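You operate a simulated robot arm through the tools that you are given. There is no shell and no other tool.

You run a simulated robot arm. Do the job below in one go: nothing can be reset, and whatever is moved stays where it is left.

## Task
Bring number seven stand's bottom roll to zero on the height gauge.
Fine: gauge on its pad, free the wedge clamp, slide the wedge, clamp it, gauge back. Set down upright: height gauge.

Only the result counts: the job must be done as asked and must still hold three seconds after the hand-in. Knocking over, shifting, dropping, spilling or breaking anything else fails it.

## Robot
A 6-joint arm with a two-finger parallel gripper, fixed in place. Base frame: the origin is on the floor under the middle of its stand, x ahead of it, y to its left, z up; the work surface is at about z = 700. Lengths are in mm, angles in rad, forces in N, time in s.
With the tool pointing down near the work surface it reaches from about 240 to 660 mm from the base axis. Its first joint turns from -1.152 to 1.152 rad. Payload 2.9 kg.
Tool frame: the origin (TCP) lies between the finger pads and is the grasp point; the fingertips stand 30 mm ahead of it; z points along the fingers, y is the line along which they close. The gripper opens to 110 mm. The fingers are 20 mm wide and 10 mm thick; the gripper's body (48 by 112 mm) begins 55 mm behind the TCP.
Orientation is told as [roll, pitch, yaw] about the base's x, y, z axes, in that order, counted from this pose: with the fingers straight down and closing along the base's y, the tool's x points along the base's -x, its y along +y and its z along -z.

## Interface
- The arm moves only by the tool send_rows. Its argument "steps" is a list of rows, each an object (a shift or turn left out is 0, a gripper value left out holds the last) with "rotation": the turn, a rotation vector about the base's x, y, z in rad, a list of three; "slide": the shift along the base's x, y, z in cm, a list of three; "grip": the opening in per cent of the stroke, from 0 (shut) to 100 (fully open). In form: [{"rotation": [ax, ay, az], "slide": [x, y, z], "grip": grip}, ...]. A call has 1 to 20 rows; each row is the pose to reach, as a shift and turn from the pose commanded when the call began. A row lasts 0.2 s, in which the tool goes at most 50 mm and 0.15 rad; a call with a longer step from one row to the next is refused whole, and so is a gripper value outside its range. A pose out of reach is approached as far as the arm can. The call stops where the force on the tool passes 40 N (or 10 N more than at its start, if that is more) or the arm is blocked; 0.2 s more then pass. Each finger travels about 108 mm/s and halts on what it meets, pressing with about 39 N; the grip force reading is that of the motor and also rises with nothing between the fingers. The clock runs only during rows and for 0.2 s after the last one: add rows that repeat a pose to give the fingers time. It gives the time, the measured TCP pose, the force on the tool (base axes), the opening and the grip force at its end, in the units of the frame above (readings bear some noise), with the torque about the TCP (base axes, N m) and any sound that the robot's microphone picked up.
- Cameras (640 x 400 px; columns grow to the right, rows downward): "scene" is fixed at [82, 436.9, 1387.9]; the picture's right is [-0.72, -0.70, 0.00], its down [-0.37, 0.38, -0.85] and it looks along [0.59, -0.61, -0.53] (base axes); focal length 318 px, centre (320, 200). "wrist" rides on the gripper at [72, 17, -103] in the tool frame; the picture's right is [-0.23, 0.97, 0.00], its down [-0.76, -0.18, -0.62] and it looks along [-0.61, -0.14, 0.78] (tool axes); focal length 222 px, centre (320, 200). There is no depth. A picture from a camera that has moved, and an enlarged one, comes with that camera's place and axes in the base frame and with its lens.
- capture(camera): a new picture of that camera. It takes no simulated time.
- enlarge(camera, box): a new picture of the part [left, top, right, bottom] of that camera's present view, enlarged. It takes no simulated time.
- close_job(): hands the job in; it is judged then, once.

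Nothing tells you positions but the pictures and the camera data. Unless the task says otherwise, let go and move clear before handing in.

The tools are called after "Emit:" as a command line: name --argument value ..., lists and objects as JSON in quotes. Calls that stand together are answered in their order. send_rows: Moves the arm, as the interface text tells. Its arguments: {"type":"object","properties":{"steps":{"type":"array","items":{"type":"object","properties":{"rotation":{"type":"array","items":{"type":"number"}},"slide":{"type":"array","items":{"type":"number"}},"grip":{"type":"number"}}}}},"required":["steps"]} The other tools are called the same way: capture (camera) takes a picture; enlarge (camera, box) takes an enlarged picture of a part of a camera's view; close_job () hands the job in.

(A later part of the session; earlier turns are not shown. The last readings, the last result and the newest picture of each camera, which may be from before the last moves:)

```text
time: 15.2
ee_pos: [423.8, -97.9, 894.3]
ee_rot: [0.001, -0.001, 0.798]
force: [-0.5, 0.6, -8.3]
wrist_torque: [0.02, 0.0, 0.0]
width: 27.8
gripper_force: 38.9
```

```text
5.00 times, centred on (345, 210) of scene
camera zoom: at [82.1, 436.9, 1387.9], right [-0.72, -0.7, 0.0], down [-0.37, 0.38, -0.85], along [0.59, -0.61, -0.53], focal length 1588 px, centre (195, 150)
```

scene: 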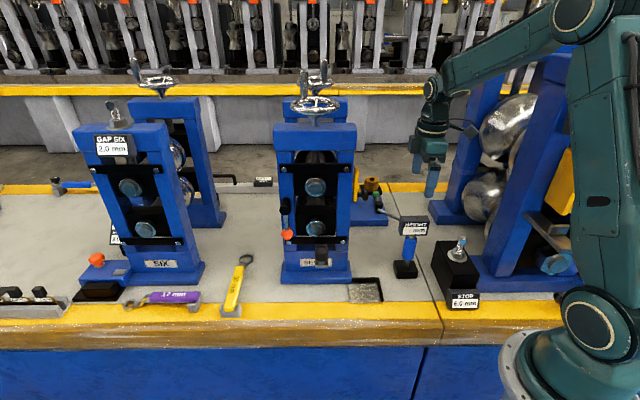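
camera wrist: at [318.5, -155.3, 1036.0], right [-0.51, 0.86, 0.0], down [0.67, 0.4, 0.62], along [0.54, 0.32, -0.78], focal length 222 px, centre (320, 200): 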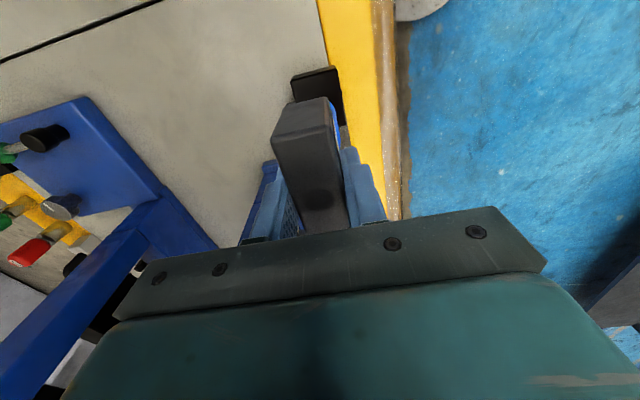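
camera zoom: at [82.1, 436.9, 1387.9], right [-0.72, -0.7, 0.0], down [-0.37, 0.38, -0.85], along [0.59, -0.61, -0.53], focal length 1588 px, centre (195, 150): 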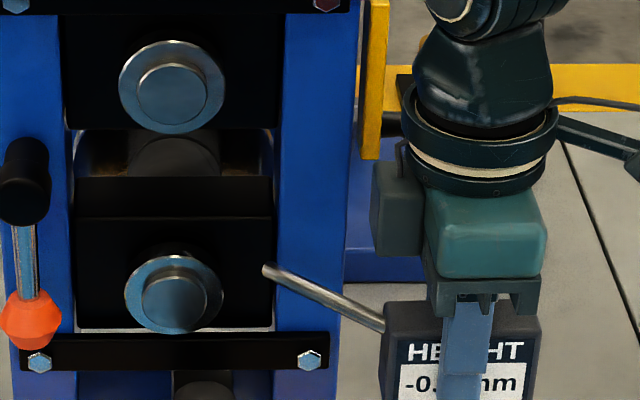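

The display has come alive and shows a negative reading, so the gauge is recognised over the pad. I'll ease it down the last millimetres until it touches.

Emit:
send_rows --steps '[{"slide": [0, 0, -0.07]}, {"slide": [0, 0, -0.14]}, {"slide": [0, 0, -0.2]}, {"slide": [0, 0, -0.2]}]'

Emit:
enlarge --camera "scene" --box '[335, 205, 405, 310]'

```text
time: 16.2
ee_pos: [423.2, -96.6, 893.0]
ee_rot: [-0.001, -0.001, 0.797]
force: [-0.5, 2.4, -1.2]
wrist_torque: [0.0, 0.26, -0.04]
width: 27.7
gripper_force: 39.0
```

```text
3.81 times, centred on (370, 258) of scene
camera zoom: at [82.0, 437.0, 1387.9], right [-0.72, -0.7, 0.0], down [-0.37, 0.38, -0.85], along [0.59, -0.61, -0.53], focal length 1210 px, centre (130, -19)
```

zoom: 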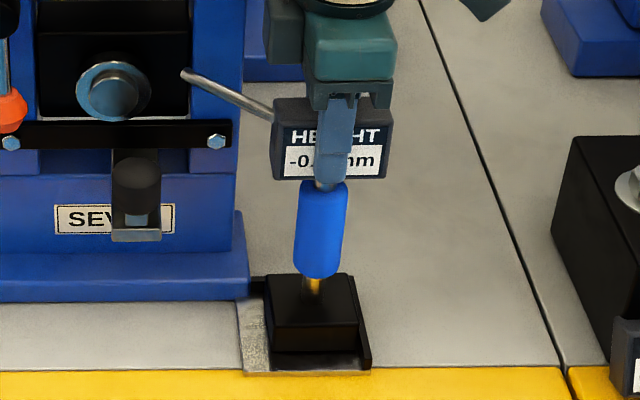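

The pad is now carrying the gauge's weight. I'll open the fingers and rise straight up.

Emit:
send_rows --steps '[{"grip": 30}, {"grip": 40}, {"grip": 45}, {"grip": 45}]'

Emit:
enlarge --camera "scene" --box '[335, 205, 405, 310]'

Emit:
capture --camera "wrist"

```text
time: 17.2
ee_pos: [422.2, -96.0, 893.1]
ee_rot: [-0.001, -0.001, 0.799]
force: [-0.7, -0.4, -0.4]
wrist_torque: [0.03, -0.03, -0.01]
width: 49.5
gripper_force: 0.0
```

```text
3.81 times, centred on (370, 258) of scene
camera zoom: at [82.0, 436.9, 1387.9], right [-0.72, -0.7, 0.0], down [-0.37, 0.38, -0.85], along [0.59, -0.61, -0.53], focal length 1210 px, centre (130, -19)
```

zoom: 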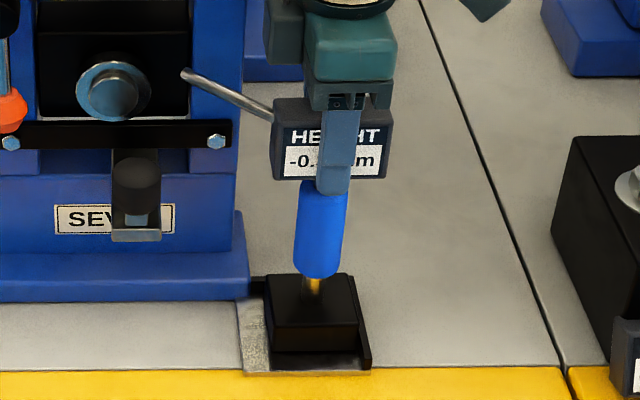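

```text
taken
camera wrist: at [360.1, -136.2, 996.1], right [-0.54, 0.84, 0.0], down [0.66, 0.42, 0.62], along [0.52, 0.34, -0.78], focal length 222 px, centre (320, 200)
```

wrist: 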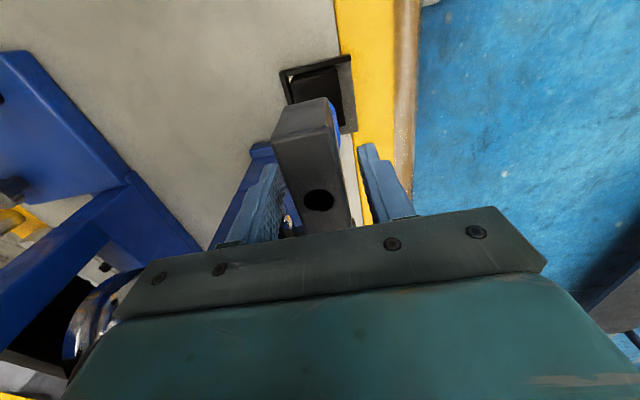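

The gauge stands free on the pad. I'll rise clear and read the display.

Emit:
send_rows --steps '[{"slide": [0, 0, 2]}, {"slide": [0, 0, 5]}, {"slide": [0, 0, 9]}, {"slide": [0, 0, 13]}, {"slide": [-2, 2, 16]}, {"slide": [-5, 5, 17]}, {"slide": [-8, 8, 17]}, {"slide": [-8, 8, 17]}]'

Emit:
capture --camera "scene"

Emit:
enlarge --camera "scene" --box '[335, 205, 405, 310]'

Emit:
capture --camera "wrist"

```text
time: 19.0
ee_pos: [346.7, -17.6, 1061.3]
ee_rot: [0.0, 0.0, 0.798]
force: [0.7, 0.9, -0.1]
wrist_torque: [0.01, 0.0, 0.02]
width: 49.7
gripper_force: 0.1
```

```text
taken
```

scene: 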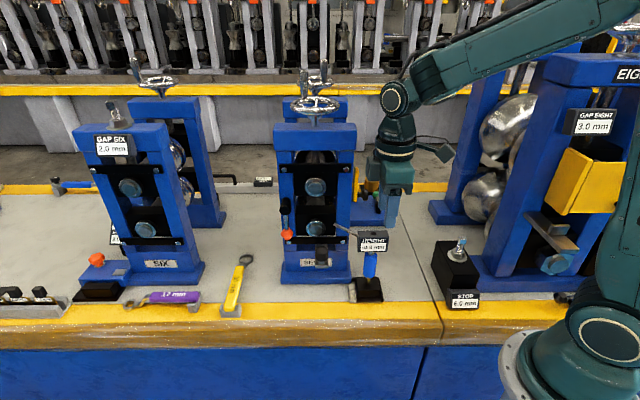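

```text
3.81 times, centred on (370, 258) of scene
camera zoom: at [82.0, 436.9, 1387.9], right [-0.72, -0.7, 0.0], down [-0.37, 0.38, -0.85], along [0.59, -0.61, -0.53], focal length 1210 px, centre (130, -19)
```

zoom: 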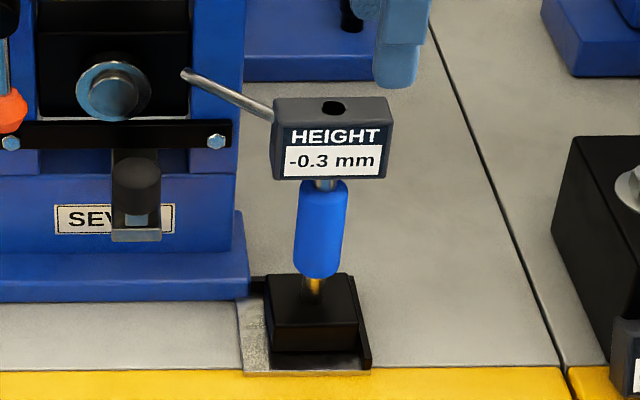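

```text
taken
camera wrist: at [283.0, -56.2, 1165.1], right [-0.54, 0.84, 0.0], down [0.66, 0.42, 0.62], along [0.52, 0.34, -0.78], focal length 222 px, centre (320, 200)
```

wrist: 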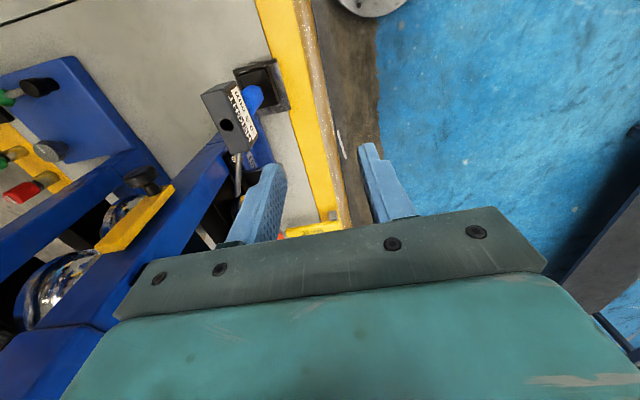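

The gauge reads −0.3 mm, so the bottom roll is low. Next is the clamp: the orange ball is near (580, 43, 897), and I'll turn and tilt the gripper to face the stand from the front for a close look.

Emit:
send_rows --steps '[{"slide": [1.1, 0.9, 0], "rotation": [0, 0, -0.14], "grip": 60}, {"slide": [2.2, 1.9, 0], "rotation": [0, 0, -0.28]}, {"slide": [3.3, 2.8, 0], "rotation": [0, 0, -0.42]}, {"slide": [4.4, 3.8, 0], "rotation": [0, 0, -0.56]}, {"slide": [5.5, 4.7, 0], "rotation": [0, 0, -0.7]}, {"slide": [6.6, 5.6, 0], "rotation": [0, 0, -0.84]}, {"slide": [7.7, 6.6, 0], "rotation": [0, 0, -0.98]}, {"slide": [8.8, 7.5, 0], "rotation": [0, 0, -1.12]}, {"slide": [9.9, 8.5, 0], "rotation": [0, 0, -1.26]}, {"slide": [11, 9.4, 0], "rotation": [0, 0, -1.4]}, {"slide": [12, 10.3, 0], "rotation": [0, 0, -1.5]}, {"slide": [13.3, 11.3, -2], "rotation": [0, 0, -1.592]}, {"slide": [13.3, 11.3, -2], "rotation": [0, 0, -1.592]}]'

Emit:
capture --camera "wrist"

```text
time: 21.8
ee_pos: [476.8, 96.6, 1041.5]
ee_rot: [0.0, 0.0, -0.795]
force: [-0.7, -0.4, -0.4]
wrist_torque: [-0.02, 0.0, 0.01]
width: 66.2
gripper_force: 0.0
```

```text
taken
camera wrist: at [437.2, 161.1, 1145.3], right [0.85, 0.52, 0.0], down [0.41, -0.67, 0.62], along [0.32, -0.53, -0.78], focal length 222 px, centre (320, 200)
```

wrist: 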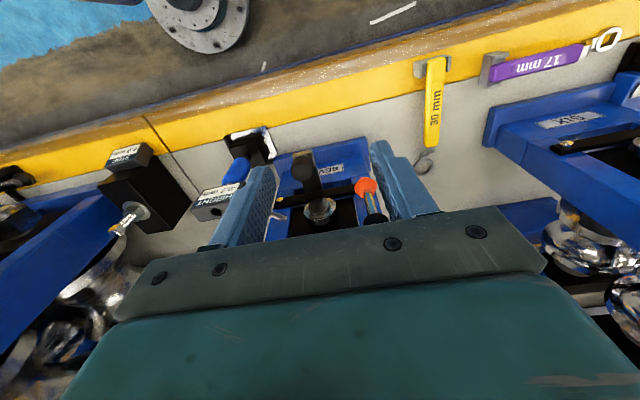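

The ball, hub and wedge knob are in view. Now I'll tilt the tool about 60° so the fingers point at the stand, staying well in front of it.

Emit:
send_rows --steps '[{"slide": [0.4, 0, -1.4], "rotation": [-0.0936, -0.092, 0]}, {"slide": [0.8, 0, -2.8], "rotation": [-0.1872, -0.184, 0]}, {"slide": [1.2, 0, -4.2], "rotation": [-0.281, -0.276, 0]}, {"slide": [1.6, 0, -5.6], "rotation": [-0.3745, -0.368, 0]}, {"slide": [2.0, 0, -7.0], "rotation": [-0.468, -0.46, 0]}, {"slide": [2.4, 0, -8.4], "rotation": [-0.562, -0.552, 0]}, {"slide": [2.7, 0, -9.8], "rotation": [-0.655, -0.644, 0]}, {"slide": [3.0, 0, -11.1], "rotation": [-0.749, -0.736, 0]}, {"slide": [3.0, 0, -11.1], "rotation": [-0.749, -0.736, 0]}]'

Emit:
capture --camera "wrist"

Emit:
capture --camera "scene"

```text
time: 23.8
ee_pos: [504.3, 95.7, 930.6]
ee_rot: [0.001, -1.053, -0.794]
force: [-0.6, 0.0, 0.4]
wrist_torque: [0.03, -0.01, 0.0]
width: 65.8
gripper_force: 0.1
```

```text
taken
camera wrist: at [429.4, 198.4, 919.9], right [0.77, 0.6, 0.2], down [-0.24, -0.01, 0.97], along [0.59, -0.8, 0.14], focal length 222 px, centre (320, 200)
```

wrist: 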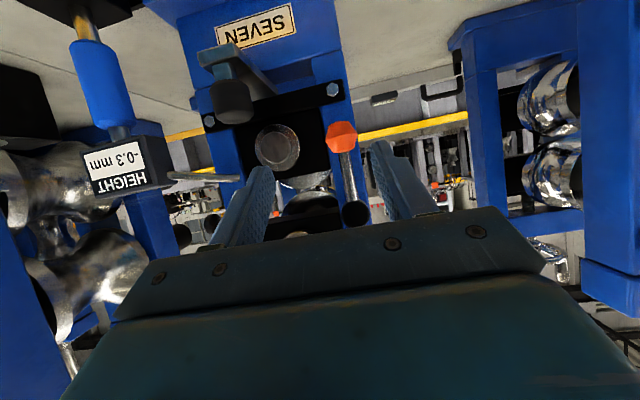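

```text
taken
```

scene: 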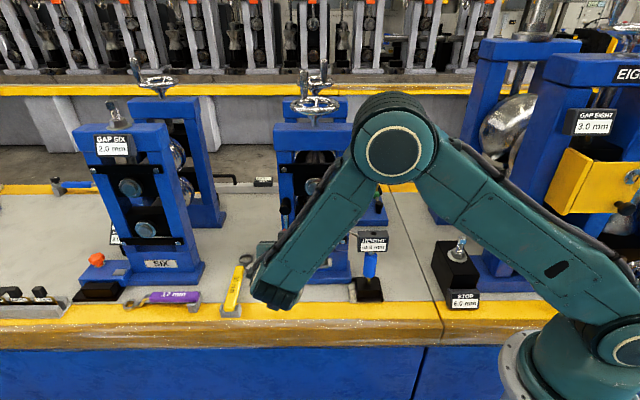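

The tilt works, and this view shows the gauge display, the lever with its orange ball, and the wedge. I'll zoom in on each.

Emit:
enlarge --camera "wrist" --box '[240, 100, 420, 250]'

Emit:
enlarge --camera "wrist" --box '[180, 0, 360, 140]'

```text
2.67 times, centred on (330, 175) of wrist
camera zoom: at [429.4, 198.4, 919.9], right [0.77, 0.6, 0.2], down [-0.24, -0.01, 0.97], along [0.59, -0.8, 0.14], focal length 592 px, centre (293, 267)
```

zoom: 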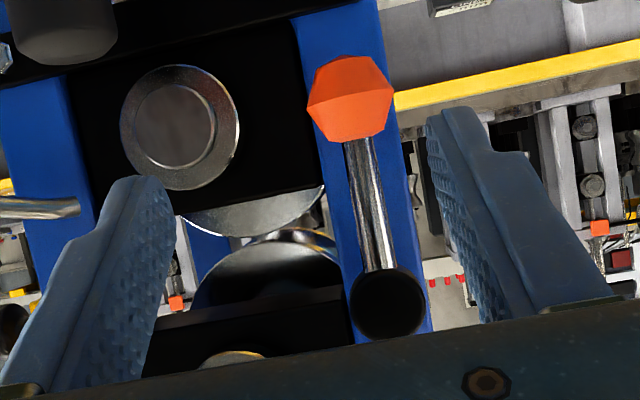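

```text
2.86 times, centred on (270, 70) of wrist
camera zoom: at [429.4, 198.4, 919.9], right [0.77, 0.6, 0.2], down [-0.24, -0.01, 0.97], along [0.59, -0.8, 0.14], focal length 635 px, centre (463, 571)
```

zoom: 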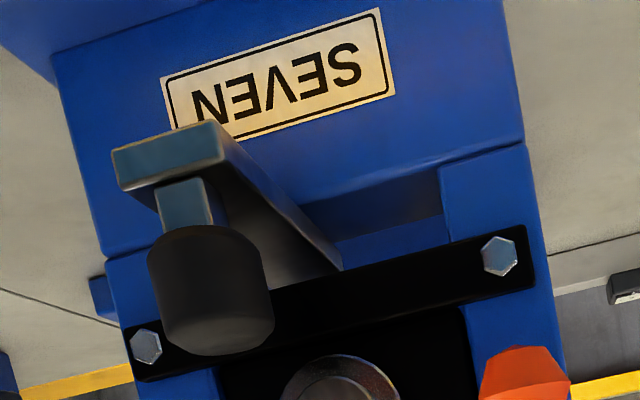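

The ball is at about (581, 42, 895), the hub end at (579, 45, 970), and the lever hangs straight down. I'll narrow the fingers to about 45 mm and move in front of the ball.

Emit:
send_rows --steps '[{"slide": [1.4, -0.6, -0.3], "grip": 41}, {"slide": [2.9, -1.3, -0.6], "grip": 41}, {"slide": [4.3, -1.9, -0.95], "grip": 41}, {"slide": [4.3, -1.9, -0.95], "grip": 41}]'

Emit:
capture --camera "wrist"

Emit:
enlarge --camera "wrist" --box '[220, 60, 420, 230]'

```text
time: 24.8
ee_pos: [549.4, 76.4, 920.9]
ee_rot: [0.0, -1.051, -0.793]
force: [-0.8, 0.1, -0.1]
wrist_torque: [0.02, 0.03, -0.01]
width: 45.1
gripper_force: 0.1
```

```text
taken
camera wrist: at [472.7, 178.9, 910.2], right [0.77, 0.6, 0.2], down [-0.24, -0.01, 0.97], along [0.59, -0.8, 0.14], focal length 222 px, centre (320, 200)
```

wrist: 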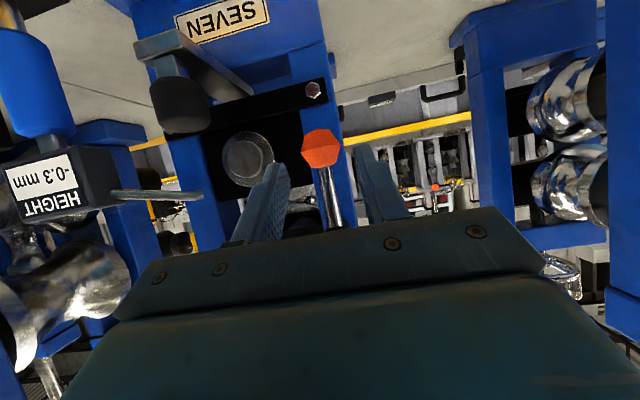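

```text
2.35 times, centred on (320, 145) of wrist
camera zoom: at [472.7, 178.9, 910.2], right [0.77, 0.6, 0.2], down [-0.24, -0.01, 0.97], along [0.59, -0.8, 0.14], focal length 523 px, centre (320, 329)
```

zoom: 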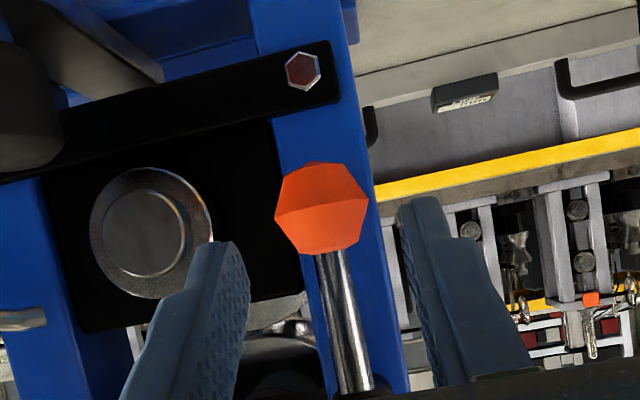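

The ball sits centred between the fingers. I'll move forward along the tool axis to straddle it.

Emit:
send_rows --steps '[{"slide": [0.9, -0.95, -0.83]}, {"slide": [1.8, -1.9, -1.66]}, {"slide": [2.73, -2.83, -2.49]}, {"slide": [2.73, -2.83, -2.49]}]'

Emit:
enlarge --camera "wrist" --box '[220, 80, 420, 230]'

Emit:
capture --camera "scene"

```text
time: 25.8
ee_pos: [575.7, 49.0, 895.9]
ee_rot: [0.001, -1.052, -0.793]
force: [0.5, 0.4, 0.0]
wrist_torque: [0.03, 0.01, 0.03]
width: 45.1
gripper_force: 0.1
```

```text
2.67 times, centred on (320, 155) of wrist
camera zoom: at [500.8, 151.1, 886.0], right [0.77, 0.6, 0.2], down [-0.24, -0.01, 0.97], along [0.59, -0.8, 0.14], focal length 592 px, centre (320, 320)
```

zoom: 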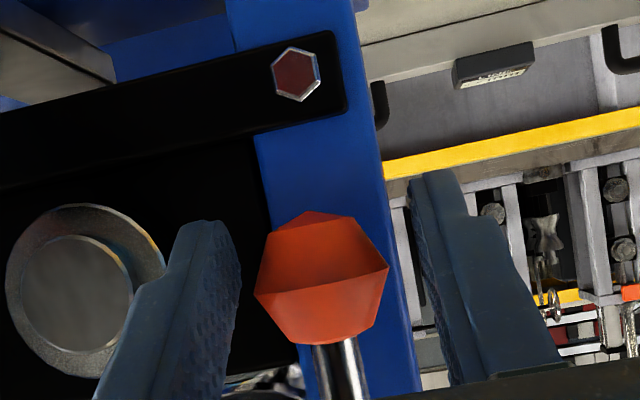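

```text
taken
```

scene: 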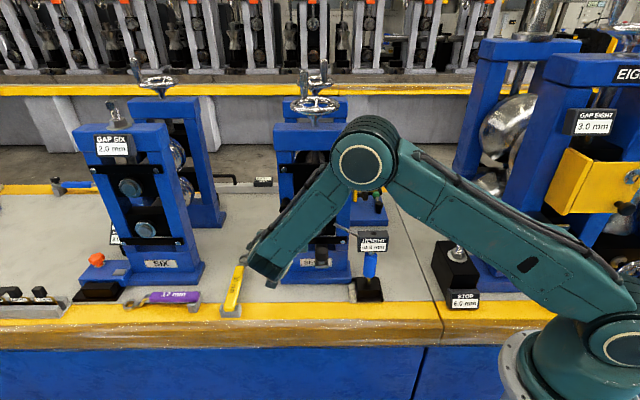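

The fingers straddle the orange ball. I'll swing it outward a little, away from the chock, watching the force to find which way it frees.

Emit:
send_rows --steps '[{"slide": [0, 0, 0], "grip": 34}, {"slide": [0.4, 0.39, 0.03], "grip": 34}, {"slide": [0.8, 0.78, 0.1], "grip": 34}, {"slide": [1.2, 1.17, 0.2], "grip": 34}, {"slide": [1.57, 1.54, 0.33], "grip": 34}, {"slide": [1.57, 1.54, 0.33], "grip": 34}]'

Emit:
enlarge --camera "wrist" --box '[220, 80, 420, 230]'

```text
time: 27.2
ee_pos: [592.5, 65.5, 898.8]
ee_rot: [-0.001, -1.051, -0.794]
force: [0.5, -0.4, 0.7]
wrist_torque: [0.05, -0.01, 0.03]
width: 37.8
gripper_force: 0.6
```

```text
2.67 times, centred on (320, 155) of wrist
camera zoom: at [516.1, 167.0, 889.0], right [0.77, 0.6, 0.2], down [-0.24, -0.01, 0.97], along [0.59, -0.8, 0.14], focal length 592 px, centre (320, 320)
```

zoom: 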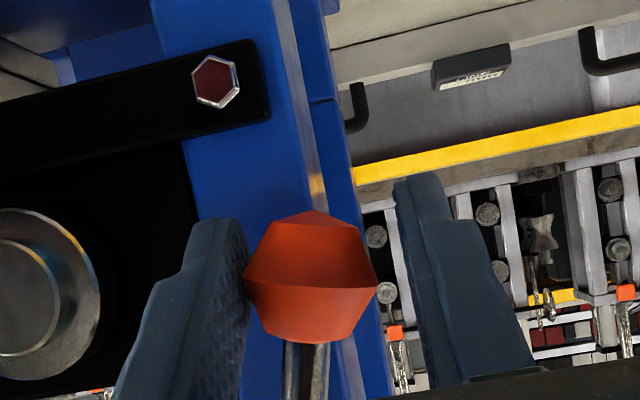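

The lever follows outward with almost no resistance. I'll continue along its arc, rotating the gripper with it.

Emit:
send_rows --steps '[{"slide": [0.59, 0.58, 0.34], "rotation": [0.0841, -0.0856, 0]}, {"slide": [1.155, 1.136, 0.77], "rotation": [0.1682, -0.1711, 0]}, {"slide": [1.668, 1.64, 1.3], "rotation": [0.2524, -0.2567, 0]}, {"slide": [1.668, 1.64, 1.3], "rotation": [0.2524, -0.2567, 0]}]'

Emit:
capture --camera "wrist"

Emit:
enlarge --camera "wrist" --box '[220, 80, 420, 230]'

```text
time: 28.2
ee_pos: [607.8, 80.2, 913.5]
ee_rot: [0.65, -0.946, -1.347]
force: [-0.9, -0.5, -1.5]
wrist_torque: [0.0, -0.01, -0.01]
width: 38.1
gripper_force: 0.7
```

```text
taken
camera wrist: at [534.9, 184.5, 909.4], right [0.68, 0.51, 0.53], down [-0.48, -0.24, 0.84], along [0.56, -0.83, 0.08], focal length 222 px, centre (320, 200)
```

wrist: 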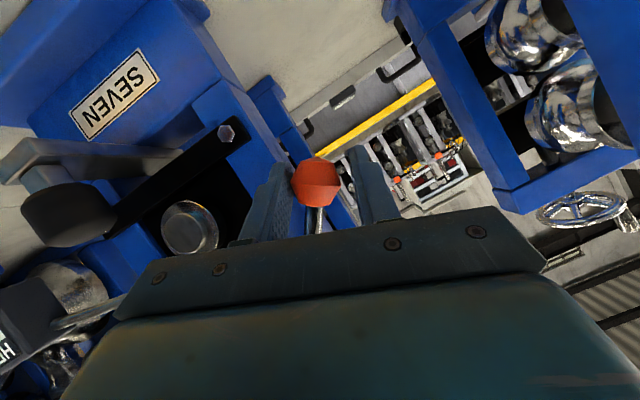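

```text
2.67 times, centred on (320, 155) of wrist
camera zoom: at [534.9, 184.5, 909.4], right [0.68, 0.51, 0.53], down [-0.48, -0.24, 0.84], along [0.56, -0.83, 0.08], focal length 592 px, centre (320, 320)
```

zoom: 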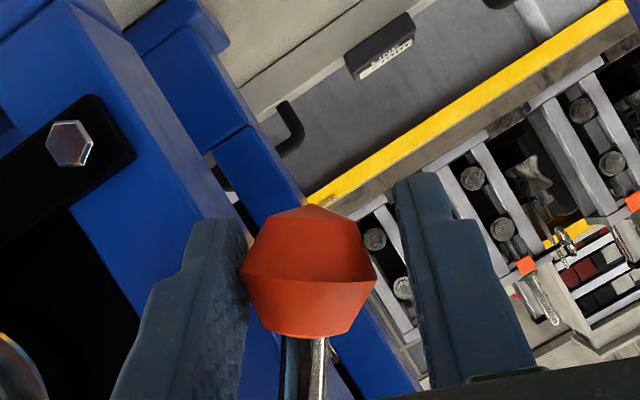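

Still moving freely with no sign of a stop. I'll continue toward horizontal.

Emit:
send_rows --steps '[{"slide": [0.471, 0.463, 0.61], "rotation": [0.0841, -0.0856, 0]}, {"slide": [0.884, 0.869, 1.29], "rotation": [0.1682, -0.1711, 0]}, {"slide": [1.241, 1.22, 2.04], "rotation": [0.2524, -0.2567, 0]}, {"slide": [1.526, 1.5, 2.84], "rotation": [0.3365, -0.3422, 0]}, {"slide": [1.74, 1.71, 3.69], "rotation": [0.4206, -0.4278, 0]}, {"slide": [1.882, 1.851, 4.56], "rotation": [0.5047, -0.5134, 0]}, {"slide": [1.882, 1.851, 4.56], "rotation": [0.5047, -0.5134, 0]}]'

Emit:
capture --camera "wrist"

Emit:
capture --camera "scene"

```text
time: 29.8
ee_pos: [626.5, 98.7, 959.6]
ee_rot: [1.313, -0.422, -1.789]
force: [-0.9, -0.6, 0.0]
wrist_torque: [0.02, 0.04, 0.01]
width: 38.0
gripper_force: 0.5
```

```text
taken
camera wrist: at [551.8, 201.2, 969.8], right [0.28, 0.12, 0.95], down [-0.78, -0.54, 0.3], along [0.55, -0.83, -0.06], focal length 222 px, centre (320, 200)
```

wrist: 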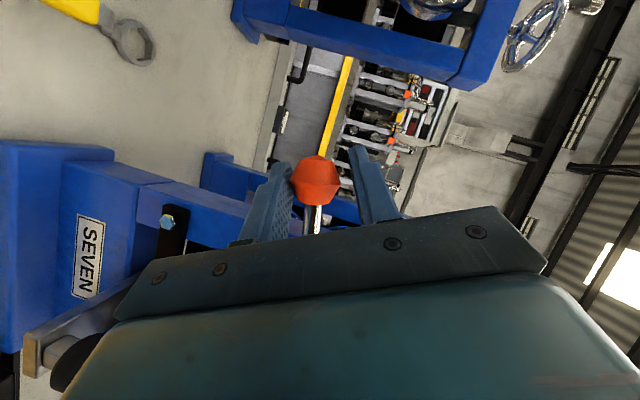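

```text
taken
```

scene: 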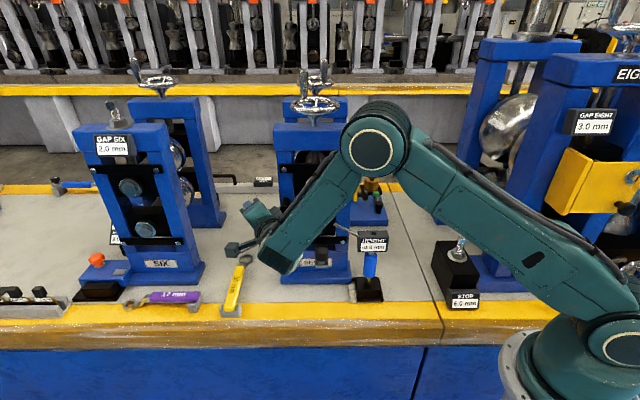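

The lever is about 75° out. I'll keep going past horizontal gently to see if there's an end stop.

Emit:
send_rows --steps '[{"slide": [0.064, 0.063, 0.89], "rotation": [0.0841, -0.0856, 0]}, {"slide": [0.057, 0.056, 1.79], "rotation": [0.1682, -0.1711, 0]}, {"slide": [0.057, 0.056, 1.79], "rotation": [0.1682, -0.1711, 0]}]'

Emit:
enlarge --camera "wrist" --box '[220, 100, 420, 250]'

```text
time: 30.6
ee_pos: [625.4, 97.3, 970.6]
ee_rot: [1.431, -0.22, -1.832]
force: [-0.6, -10.7, -32.2]
wrist_torque: [-0.06, 0.27, 0.17]
width: 53.6
gripper_force: 17.0
```

```text
2.67 times, centred on (320, 175) of wrist
camera zoom: at [549.4, 198.5, 986.3], right [0.13, -0.05, 0.99], down [-0.82, -0.57, 0.08], along [0.56, -0.82, -0.11], focal length 592 px, centre (320, 267)
```

zoom: 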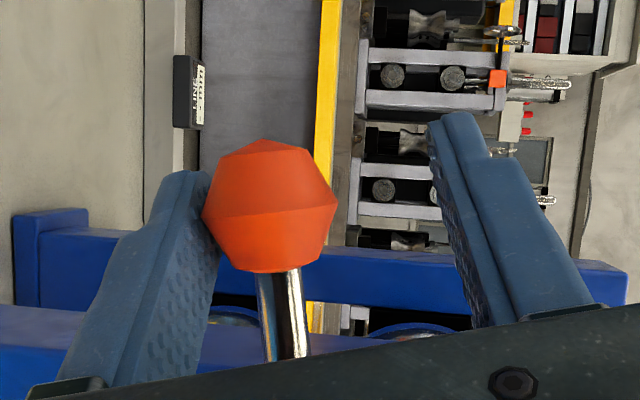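

The lever has hit its stop at about horizontal, so it is fully swung over. I'll ease off, back away along the tool axis, and check that it stays and what the gauge reads.

Emit:
send_rows --steps '[{"slide": [0, 0, -0.9], "grip": 45}, {"slide": [0, 0, -0.9], "grip": 50}, {"slide": [0, 0, -0.9], "grip": 50}]'

Emit:
enlarge --camera "wrist" --box '[220, 100, 420, 250]'

Emit:
enlarge --camera "scene" --box '[335, 205, 405, 310]'

```text
time: 31.4
ee_pos: [628.3, 100.7, 967.8]
ee_rot: [1.448, -0.215, -1.829]
force: [0.3, -0.2, -0.1]
wrist_torque: [-0.01, 0.01, 0.02]
width: 55.2
gripper_force: 0.3
```

```text
2.67 times, centred on (320, 175) of wrist
camera zoom: at [551.4, 201.7, 982.9], right [0.11, -0.05, 0.99], down [-0.81, -0.58, 0.06], along [0.57, -0.82, -0.1], focal length 592 px, centre (320, 267)
```

zoom: 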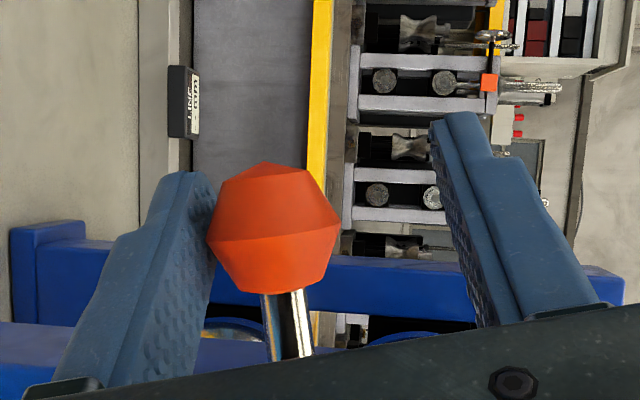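

```text
3.81 times, centred on (370, 258) of scene
camera zoom: at [82.0, 436.9, 1387.9], right [-0.72, -0.7, 0.0], down [-0.37, 0.38, -0.85], along [0.59, -0.61, -0.53], focal length 1210 px, centre (130, -19)
```

zoom: 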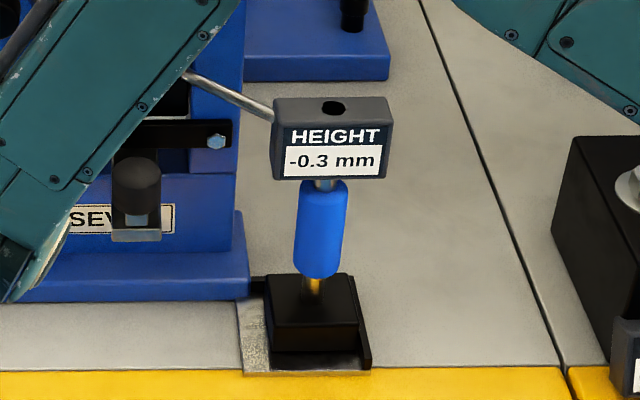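

The reading is unchanged at −0.3 mm. I'll lower the hand slightly more to see whether the lever holds by itself.

Emit:
send_rows --steps '[{"slide": [0, 0, -0.5]}, {"slide": [0, 0, -1.0]}, {"slide": [0, 0, -1.0]}]'

Emit:
enlarge --camera "wrist" --box '[220, 100, 420, 250]'

```text
time: 32.2
ee_pos: [626.9, 99.4, 958.4]
ee_rot: [1.443, -0.216, -1.831]
force: [0.7, -0.2, -0.5]
wrist_torque: [-0.01, 0.01, -0.01]
width: 54.7
gripper_force: 0.1
```

```text
2.67 times, centred on (320, 175) of wrist
camera zoom: at [550.5, 200.8, 971.5], right [0.12, -0.04, 0.99], down [-0.82, -0.57, 0.07], along [0.57, -0.82, -0.1], focal length 592 px, centre (320, 267)
```

zoom: 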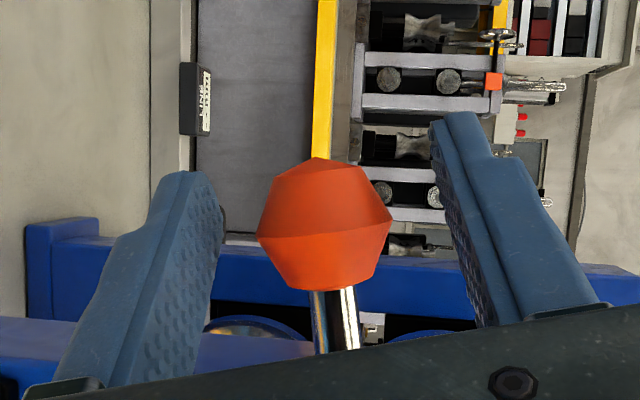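

The lever stays put by itself, so the clamp should be free. I'll back out along the tool axis, undo the roll, and line up in front of the wedge knob.

Emit:
send_rows --steps '[{"slide": [-3.35, 0.98, 0.45]}, {"slide": [-6.7, 1.97, 0.9]}, {"slide": [-7.7, 1.2, 0.2], "rotation": [-0.0925, 0.0941, 0]}, {"slide": [-8.7, 0.5, -0.4], "rotation": [-0.185, 0.1882, 0]}, {"slide": [-9.8, -0.3, -1.1], "rotation": [-0.2775, 0.2823, 0]}, {"slide": [-10.8, -1.1, -1.8], "rotation": [-0.37, 0.3764, 0]}, {"slide": [-11.8, -1.8, -2.5], "rotation": [-0.4625, 0.4705, 0]}, {"slide": [-12.8, -2.6, -3.1], "rotation": [-0.555, 0.5646, 0]}, {"slide": [-13.8, -3.3, -3.8], "rotation": [-0.6475, 0.6587, 0]}, {"slide": [-14.9, -4.1, -4.5], "rotation": [-0.74, 0.7528, 0]}, {"slide": [-15.9, -4.8, -5.1], "rotation": [-0.8325, 0.8469, 0]}, {"slide": [-16.9, -5.6, -5.8], "rotation": [-0.925, 0.941, 0]}, {"slide": [-16.9, -5.6, -5.8], "rotation": [-0.925, 0.941, 0]}]'

Emit:
capture --camera "wrist"

Emit:
enlarge --camera "wrist" --box '[220, 60, 420, 230]'

Emit:
capture --camera "scene"

```text
time: 35.0
ee_pos: [460.1, 43.1, 898.6]
ee_rot: [-0.004, -1.051, -0.792]
force: [-0.2, 1.2, 0.0]
wrist_torque: [0.0, 0.02, 0.0]
width: 54.9
gripper_force: 0.0
```

```text
taken
camera wrist: at [383.3, 145.6, 888.0], right [0.77, 0.6, 0.2], down [-0.24, -0.01, 0.97], along [0.59, -0.8, 0.14], focal length 222 px, centre (320, 200)
```

wrist: 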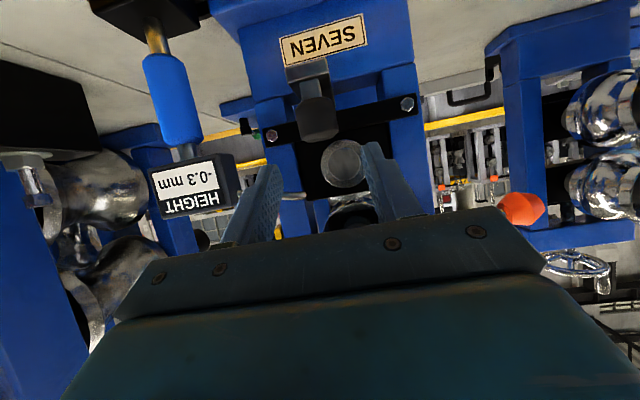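

```text
2.35 times, centred on (320, 145) of wrist
camera zoom: at [383.3, 145.6, 888.0], right [0.77, 0.6, 0.2], down [-0.24, -0.01, 0.97], along [0.59, -0.8, 0.14], focal length 523 px, centre (320, 329)
```

zoom: 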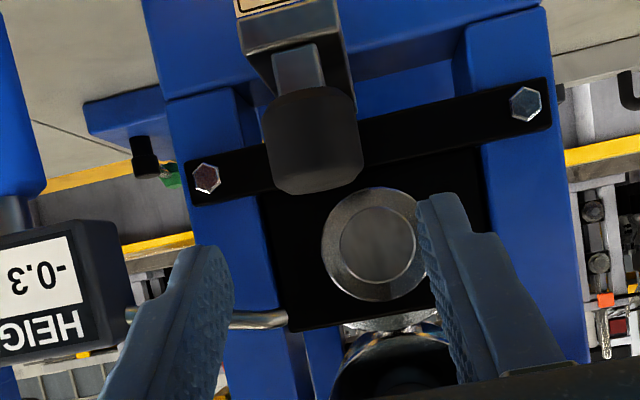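

```text
taken
```

scene: 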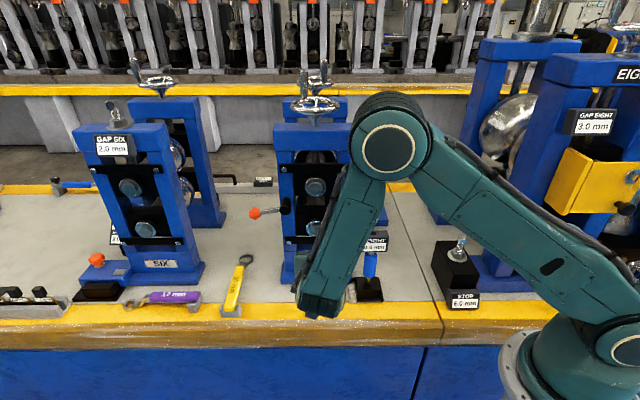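

The lever now points out horizontally. The wedge knob is about 32 mm across at (502, −1, 849), so I'll advance and straddle it.

Emit:
send_rows --steps '[{"slide": [0, 0, -1.5], "grip": 50}, {"slide": [1.0, -1.06, -2.35]}, {"slide": [2.0, -2.12, -3.2]}, {"slide": [3.1, -3.28, -4.1]}, {"slide": [3.1, -3.28, -4.1]}]'

Emit:
capture --camera "wrist"

Emit:
enlarge --camera "wrist" --box '[220, 60, 420, 230]'

```text
time: 36.2
ee_pos: [491.3, 11.1, 857.5]
ee_rot: [0.002, -1.05, -0.794]
force: [-0.5, 0.4, 0.4]
wrist_torque: [-0.01, -0.02, -0.03]
width: 54.8
gripper_force: 0.1
```

```text
taken
camera wrist: at [414.4, 113.3, 847.3], right [0.77, 0.6, 0.2], down [-0.24, -0.01, 0.97], along [0.59, -0.8, 0.14], focal length 222 px, centre (320, 200)
```

wrist: 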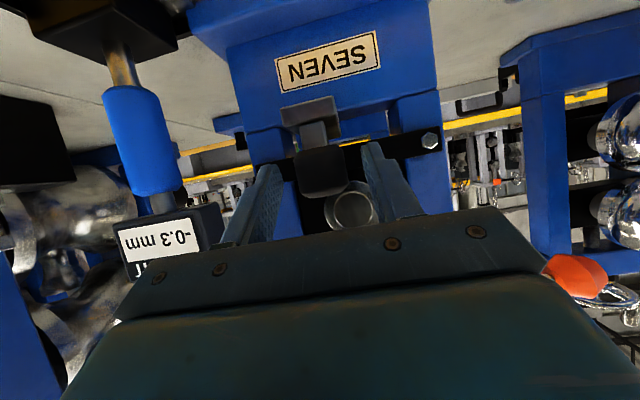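

```text
2.35 times, centred on (320, 145) of wrist
camera zoom: at [414.4, 113.3, 847.3], right [0.77, 0.6, 0.2], down [-0.24, -0.01, 0.97], along [0.59, -0.8, 0.14], focal length 523 px, centre (320, 329)
```

zoom: 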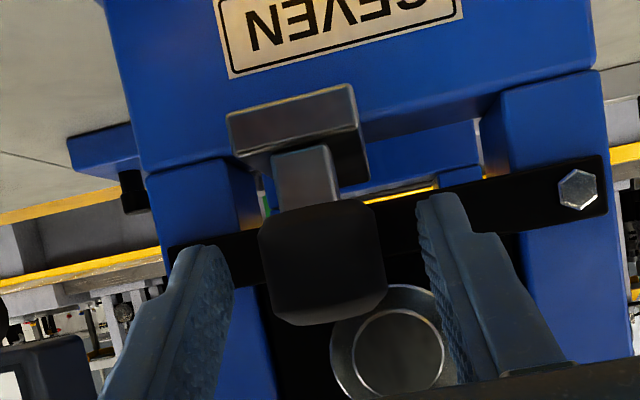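

The knob is centred between the fingers. I'll go the last 17 mm forward, then close on it.

Emit:
send_rows --steps '[{"slide": [0.5, -0.6, -0.43]}, {"slide": [1.05, -1.2, -0.85]}, {"slide": [1.05, -1.2, -0.85]}]'

Emit:
enlarge --camera "wrist" --box '[220, 60, 420, 230]'

Emit:
enlarge --camera "wrist" --box '[60, 150, 300, 300]'

```text
time: 37.0
ee_pos: [500.4, -0.1, 850.0]
ee_rot: [-0.001, -1.051, -0.793]
force: [0.5, -0.1, 0.4]
wrist_torque: [0.02, -0.01, 0.01]
width: 55.1
gripper_force: 0.0
```

```text
2.35 times, centred on (320, 145) of wrist
camera zoom: at [424.9, 101.3, 839.6], right [0.77, 0.6, 0.2], down [-0.24, -0.01, 0.97], along [0.59, -0.8, 0.14], focal length 523 px, centre (320, 329)
```

zoom: 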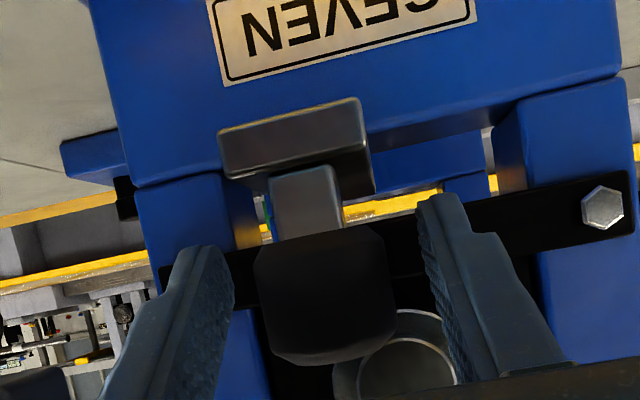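

```text
2.67 times, centred on (180, 225) of wrist
camera zoom: at [424.9, 101.3, 839.6], right [0.77, 0.6, 0.2], down [-0.24, -0.01, 0.97], along [0.59, -0.8, 0.14], focal length 592 px, centre (693, 133)
```

zoom: 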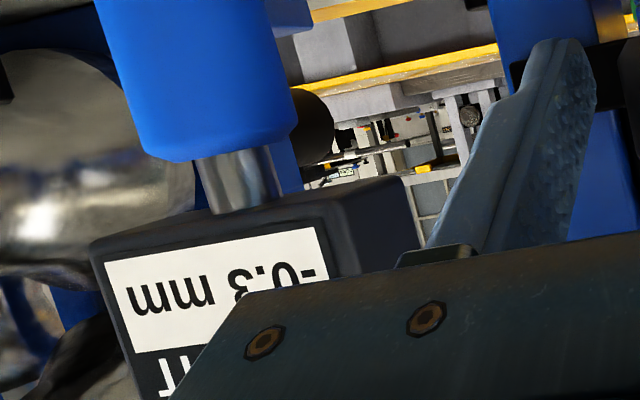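

The fingers straddle the knob and the display is still readable from here. I'll close on the knob.

Emit:
send_rows --steps '[{"grip": 35}, {"grip": 20}, {"grip": 15}, {"grip": 15}]'

Emit:
enlarge --camera "wrist" --box '[220, 60, 420, 230]'

Emit:
enlarge --camera "scene" --box '[335, 205, 405, 310]'

```text
time: 38.0
ee_pos: [502.7, 0.3, 851.1]
ee_rot: [0.003, -1.049, -0.795]
force: [11.5, 8.5, -4.1]
wrist_torque: [-0.26, 0.26, 0.09]
width: 32.6
gripper_force: 45.3
```

```text
2.35 times, centred on (320, 145) of wrist
camera zoom: at [425.3, 102.4, 839.6], right [0.77, 0.6, 0.2], down [-0.24, -0.01, 0.97], along [0.59, -0.8, 0.14], focal length 523 px, centre (320, 329)
```

zoom: 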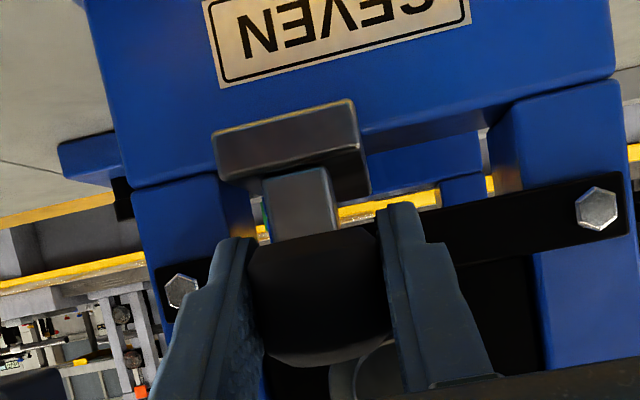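

```text
3.81 times, centred on (370, 258) of scene
camera zoom: at [82.4, 437.1, 1387.8], right [-0.72, -0.7, 0.0], down [-0.37, 0.38, -0.85], along [0.59, -0.61, -0.53], focal length 1210 px, centre (130, -19)
```

zoom: 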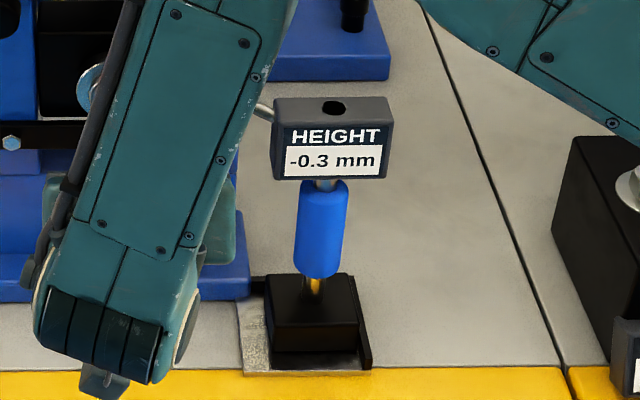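

The knob is firmly held, and the sideways force shows it is rigid across the stand, so the wedge must slide in and out. I'll relieve the side load and push inward a few millimetres.

Emit:
send_rows --steps '[{"slide": [0.11, 0.1, 0]}, {"slide": [0.28, -0.08, 0]}, {"slide": [0.46, -0.25, 0]}, {"slide": [0.46, -0.25, 0]}]'

Emit:
enlarge --camera "wrist" --box '[220, 60, 420, 230]'

Emit:
enlarge --camera "scene" --box '[335, 205, 405, 310]'

```text
time: 39.0
ee_pos: [504.0, -2.5, 850.6]
ee_rot: [0.0, -1.051, -0.795]
force: [3.2, 7.8, 2.5]
wrist_torque: [-0.2, 0.47, -0.26]
width: 32.7
gripper_force: 45.0
```

```text
2.35 times, centred on (320, 145) of wrist
camera zoom: at [429.2, 99.1, 839.4], right [0.77, 0.6, 0.2], down [-0.24, -0.01, 0.97], along [0.59, -0.8, 0.14], focal length 523 px, centre (320, 329)
```

zoom: 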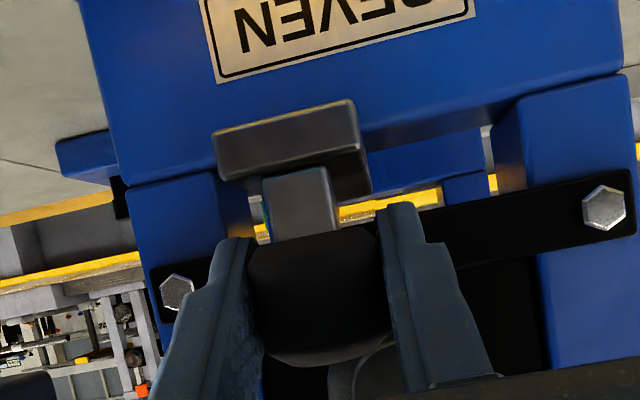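

```text
3.81 times, centred on (370, 258) of scene
camera zoom: at [82.1, 437.1, 1387.8], right [-0.72, -0.7, 0.0], down [-0.37, 0.38, -0.85], along [0.59, -0.61, -0.53], focal length 1210 px, centre (130, -19)
```

zoom: 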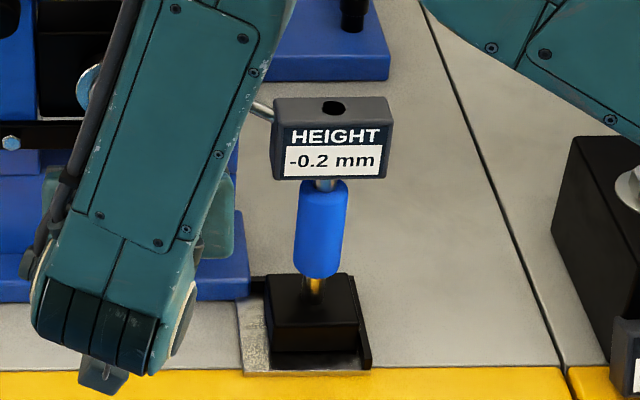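

Pushing in raises the roll: it now reads −0.2 mm. I'll continue inward in small steps.

Emit:
send_rows --steps '[{"slide": [0.07, -0.07, 0]}, {"slide": [0.14, -0.14, 0]}, {"slide": [0.14, -0.14, 0]}, {"slide": [0.14, -0.14, 0]}]'

Emit:
enlarge --camera "scene" --box '[375, 225, 395, 245]'

```text
time: 40.0
ee_pos: [507.2, -5.1, 849.9]
ee_rot: [-0.001, -1.053, -0.796]
force: [-0.5, 3.5, 10.1]
wrist_torque: [-0.32, 0.28, -0.03]
width: 32.6
gripper_force: 45.2
```

```text
16.00 times, centred on (385, 235) of scene
camera zoom: at [81.9, 437.0, 1387.9], right [-0.72, -0.7, 0.0], down [-0.37, 0.38, -0.85], along [0.59, -0.61, -0.53], focal length 5081 px, centre (-720, -360)
```

zoom: 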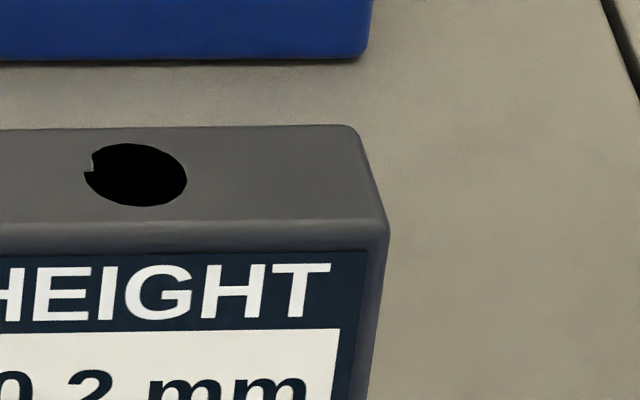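

It still reads −0.2 mm. I'll continue another 2 mm inward, easing the vertical load slightly.

Emit:
send_rows --steps '[{"slide": [0.07, -0.07, 0.05]}, {"slide": [0.14, -0.14, 0.08]}, {"slide": [0.14, -0.14, 0.08]}, {"slide": [0.14, -0.14, 0.08]}]'

Emit:
enlarge --camera "scene" --box '[355, 225, 395, 250]'

```text
time: 41.0
ee_pos: [508.3, -5.8, 849.4]
ee_rot: [0.002, -1.05, -0.793]
force: [2.5, 6.4, 2.8]
wrist_torque: [-0.26, 0.5, 0.1]
width: 32.5
gripper_force: 45.1
```

```text
16.00 times, centred on (375, 238) of scene
camera zoom: at [82.1, 437.1, 1387.8], right [-0.72, -0.7, 0.0], down [-0.37, 0.38, -0.85], along [0.59, -0.61, -0.53], focal length 5081 px, centre (-560, -400)
```

zoom: 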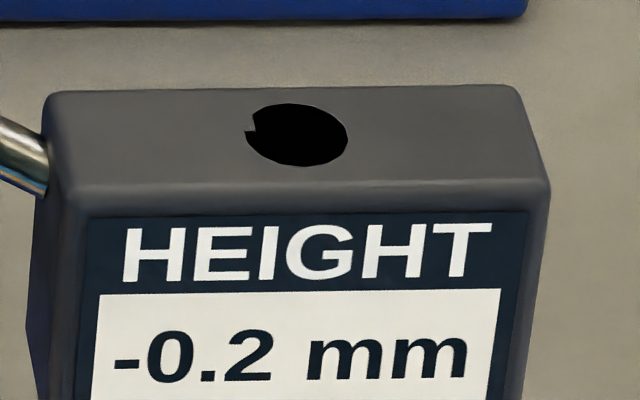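

Still −0.2 mm, so the wedge slope is shallow. I'll continue another 3 mm inward.

Emit:
send_rows --steps '[{"slide": [0.1, -0.1, 0]}, {"slide": [0.21, -0.21, 0]}, {"slide": [0.21, -0.21, 0]}, {"slide": [0.21, -0.21, 0]}]'

Emit:
enlarge --camera "scene" --box '[355, 225, 395, 250]'

Emit:
capture --camera "wrist"

```text
time: 42.0
ee_pos: [510.7, -8.1, 850.5]
ee_rot: [0.002, -1.049, -0.796]
force: [7.7, 8.1, -5.5]
wrist_torque: [-0.4, 0.42, 0.14]
width: 32.6
gripper_force: 45.1
```

```text
16.00 times, centred on (375, 238) of scene
camera zoom: at [82.3, 437.1, 1387.8], right [-0.72, -0.7, 0.0], down [-0.37, 0.38, -0.85], along [0.59, -0.61, -0.53], focal length 5081 px, centre (-560, -400)
```

zoom: 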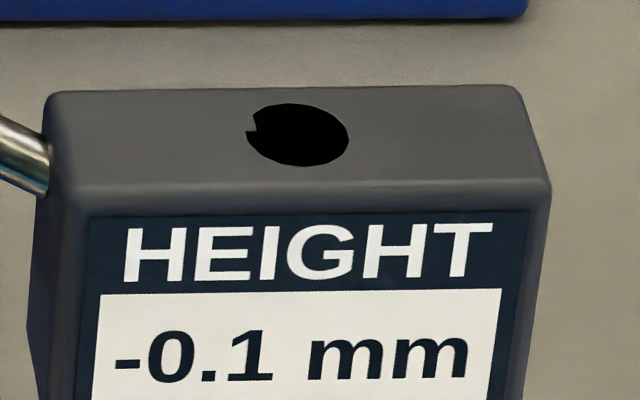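

```text
taken
camera wrist: at [434.3, 93.6, 839.7], right [0.77, 0.6, 0.2], down [-0.24, -0.01, 0.97], along [0.59, -0.8, 0.14], focal length 222 px, centre (320, 200)
```

wrist: 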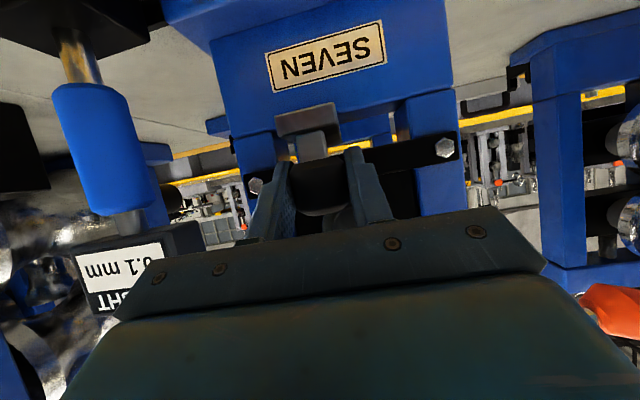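

It reads −0.1 mm, so about 8 mm of slide gives 0.1 mm. I'll keep going inward.

Emit:
send_rows --steps '[{"slide": [0.07, -0.07, -0.03]}, {"slide": [0.14, -0.14, -0.05]}, {"slide": [0.21, -0.21, -0.05]}, {"slide": [0.28, -0.28, -0.05]}, {"slide": [0.28, -0.28, -0.05]}, {"slide": [0.28, -0.28, -0.05]}]'

Emit:
enlarge --camera "scene" --box '[355, 225, 395, 250]'

```text
time: 43.4
ee_pos: [512.7, -10.3, 849.9]
ee_rot: [0.0, -1.051, -0.794]
force: [4.5, 5.3, -1.4]
wrist_torque: [-0.36, 0.31, -0.04]
width: 32.7
gripper_force: 44.6
```

```text
16.00 times, centred on (375, 238) of scene
camera zoom: at [82.2, 437.0, 1387.8], right [-0.72, -0.7, 0.0], down [-0.37, 0.38, -0.85], along [0.59, -0.61, -0.53], focal length 5081 px, centre (-560, -400)
```

zoom: 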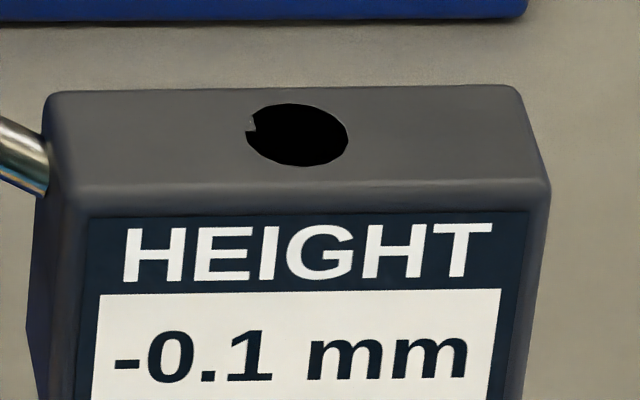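

Still −0.1 mm. Another 3 mm inward.

Emit:
send_rows --steps '[{"slide": [0.07, -0.07, 0]}, {"slide": [0.14, -0.14, 0]}, {"slide": [0.21, -0.21, 0]}, {"slide": [0.21, -0.21, 0]}, {"slide": [0.21, -0.21, 0]}]'

Emit:
enlarge --camera "scene" --box '[355, 225, 395, 250]'

Emit:
enlarge --camera "wrist" --box '[220, 60, 420, 230]'

```text
time: 44.6
ee_pos: [516.1, -11.9, 849.5]
ee_rot: [-0.001, -1.048, -0.794]
force: [1.1, 3.5, -3.6]
wrist_torque: [-0.01, 0.35, -0.14]
width: 32.4
gripper_force: 44.6
```

```text
16.00 times, centred on (375, 238) of scene
camera zoom: at [82.1, 437.0, 1387.9], right [-0.72, -0.7, 0.0], down [-0.37, 0.38, -0.85], along [0.59, -0.61, -0.53], focal length 5081 px, centre (-560, -400)
```

zoom: 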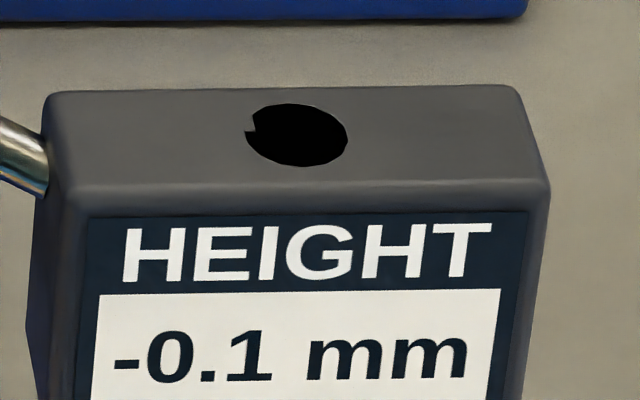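

```text
2.35 times, centred on (320, 145) of wrist
camera zoom: at [439.0, 89.3, 839.6], right [0.77, 0.6, 0.2], down [-0.24, -0.01, 0.97], along [0.59, -0.8, 0.14], focal length 523 px, centre (320, 329)
```

zoom: 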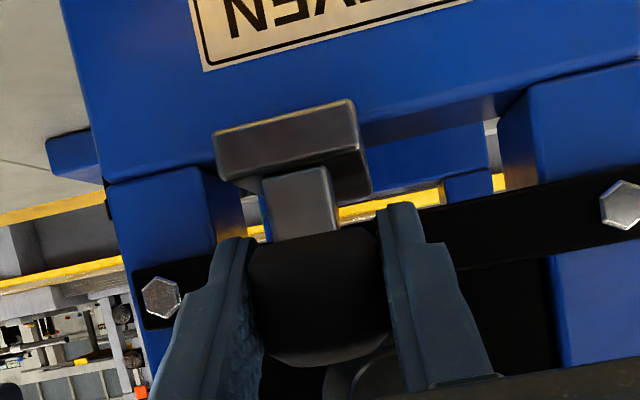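

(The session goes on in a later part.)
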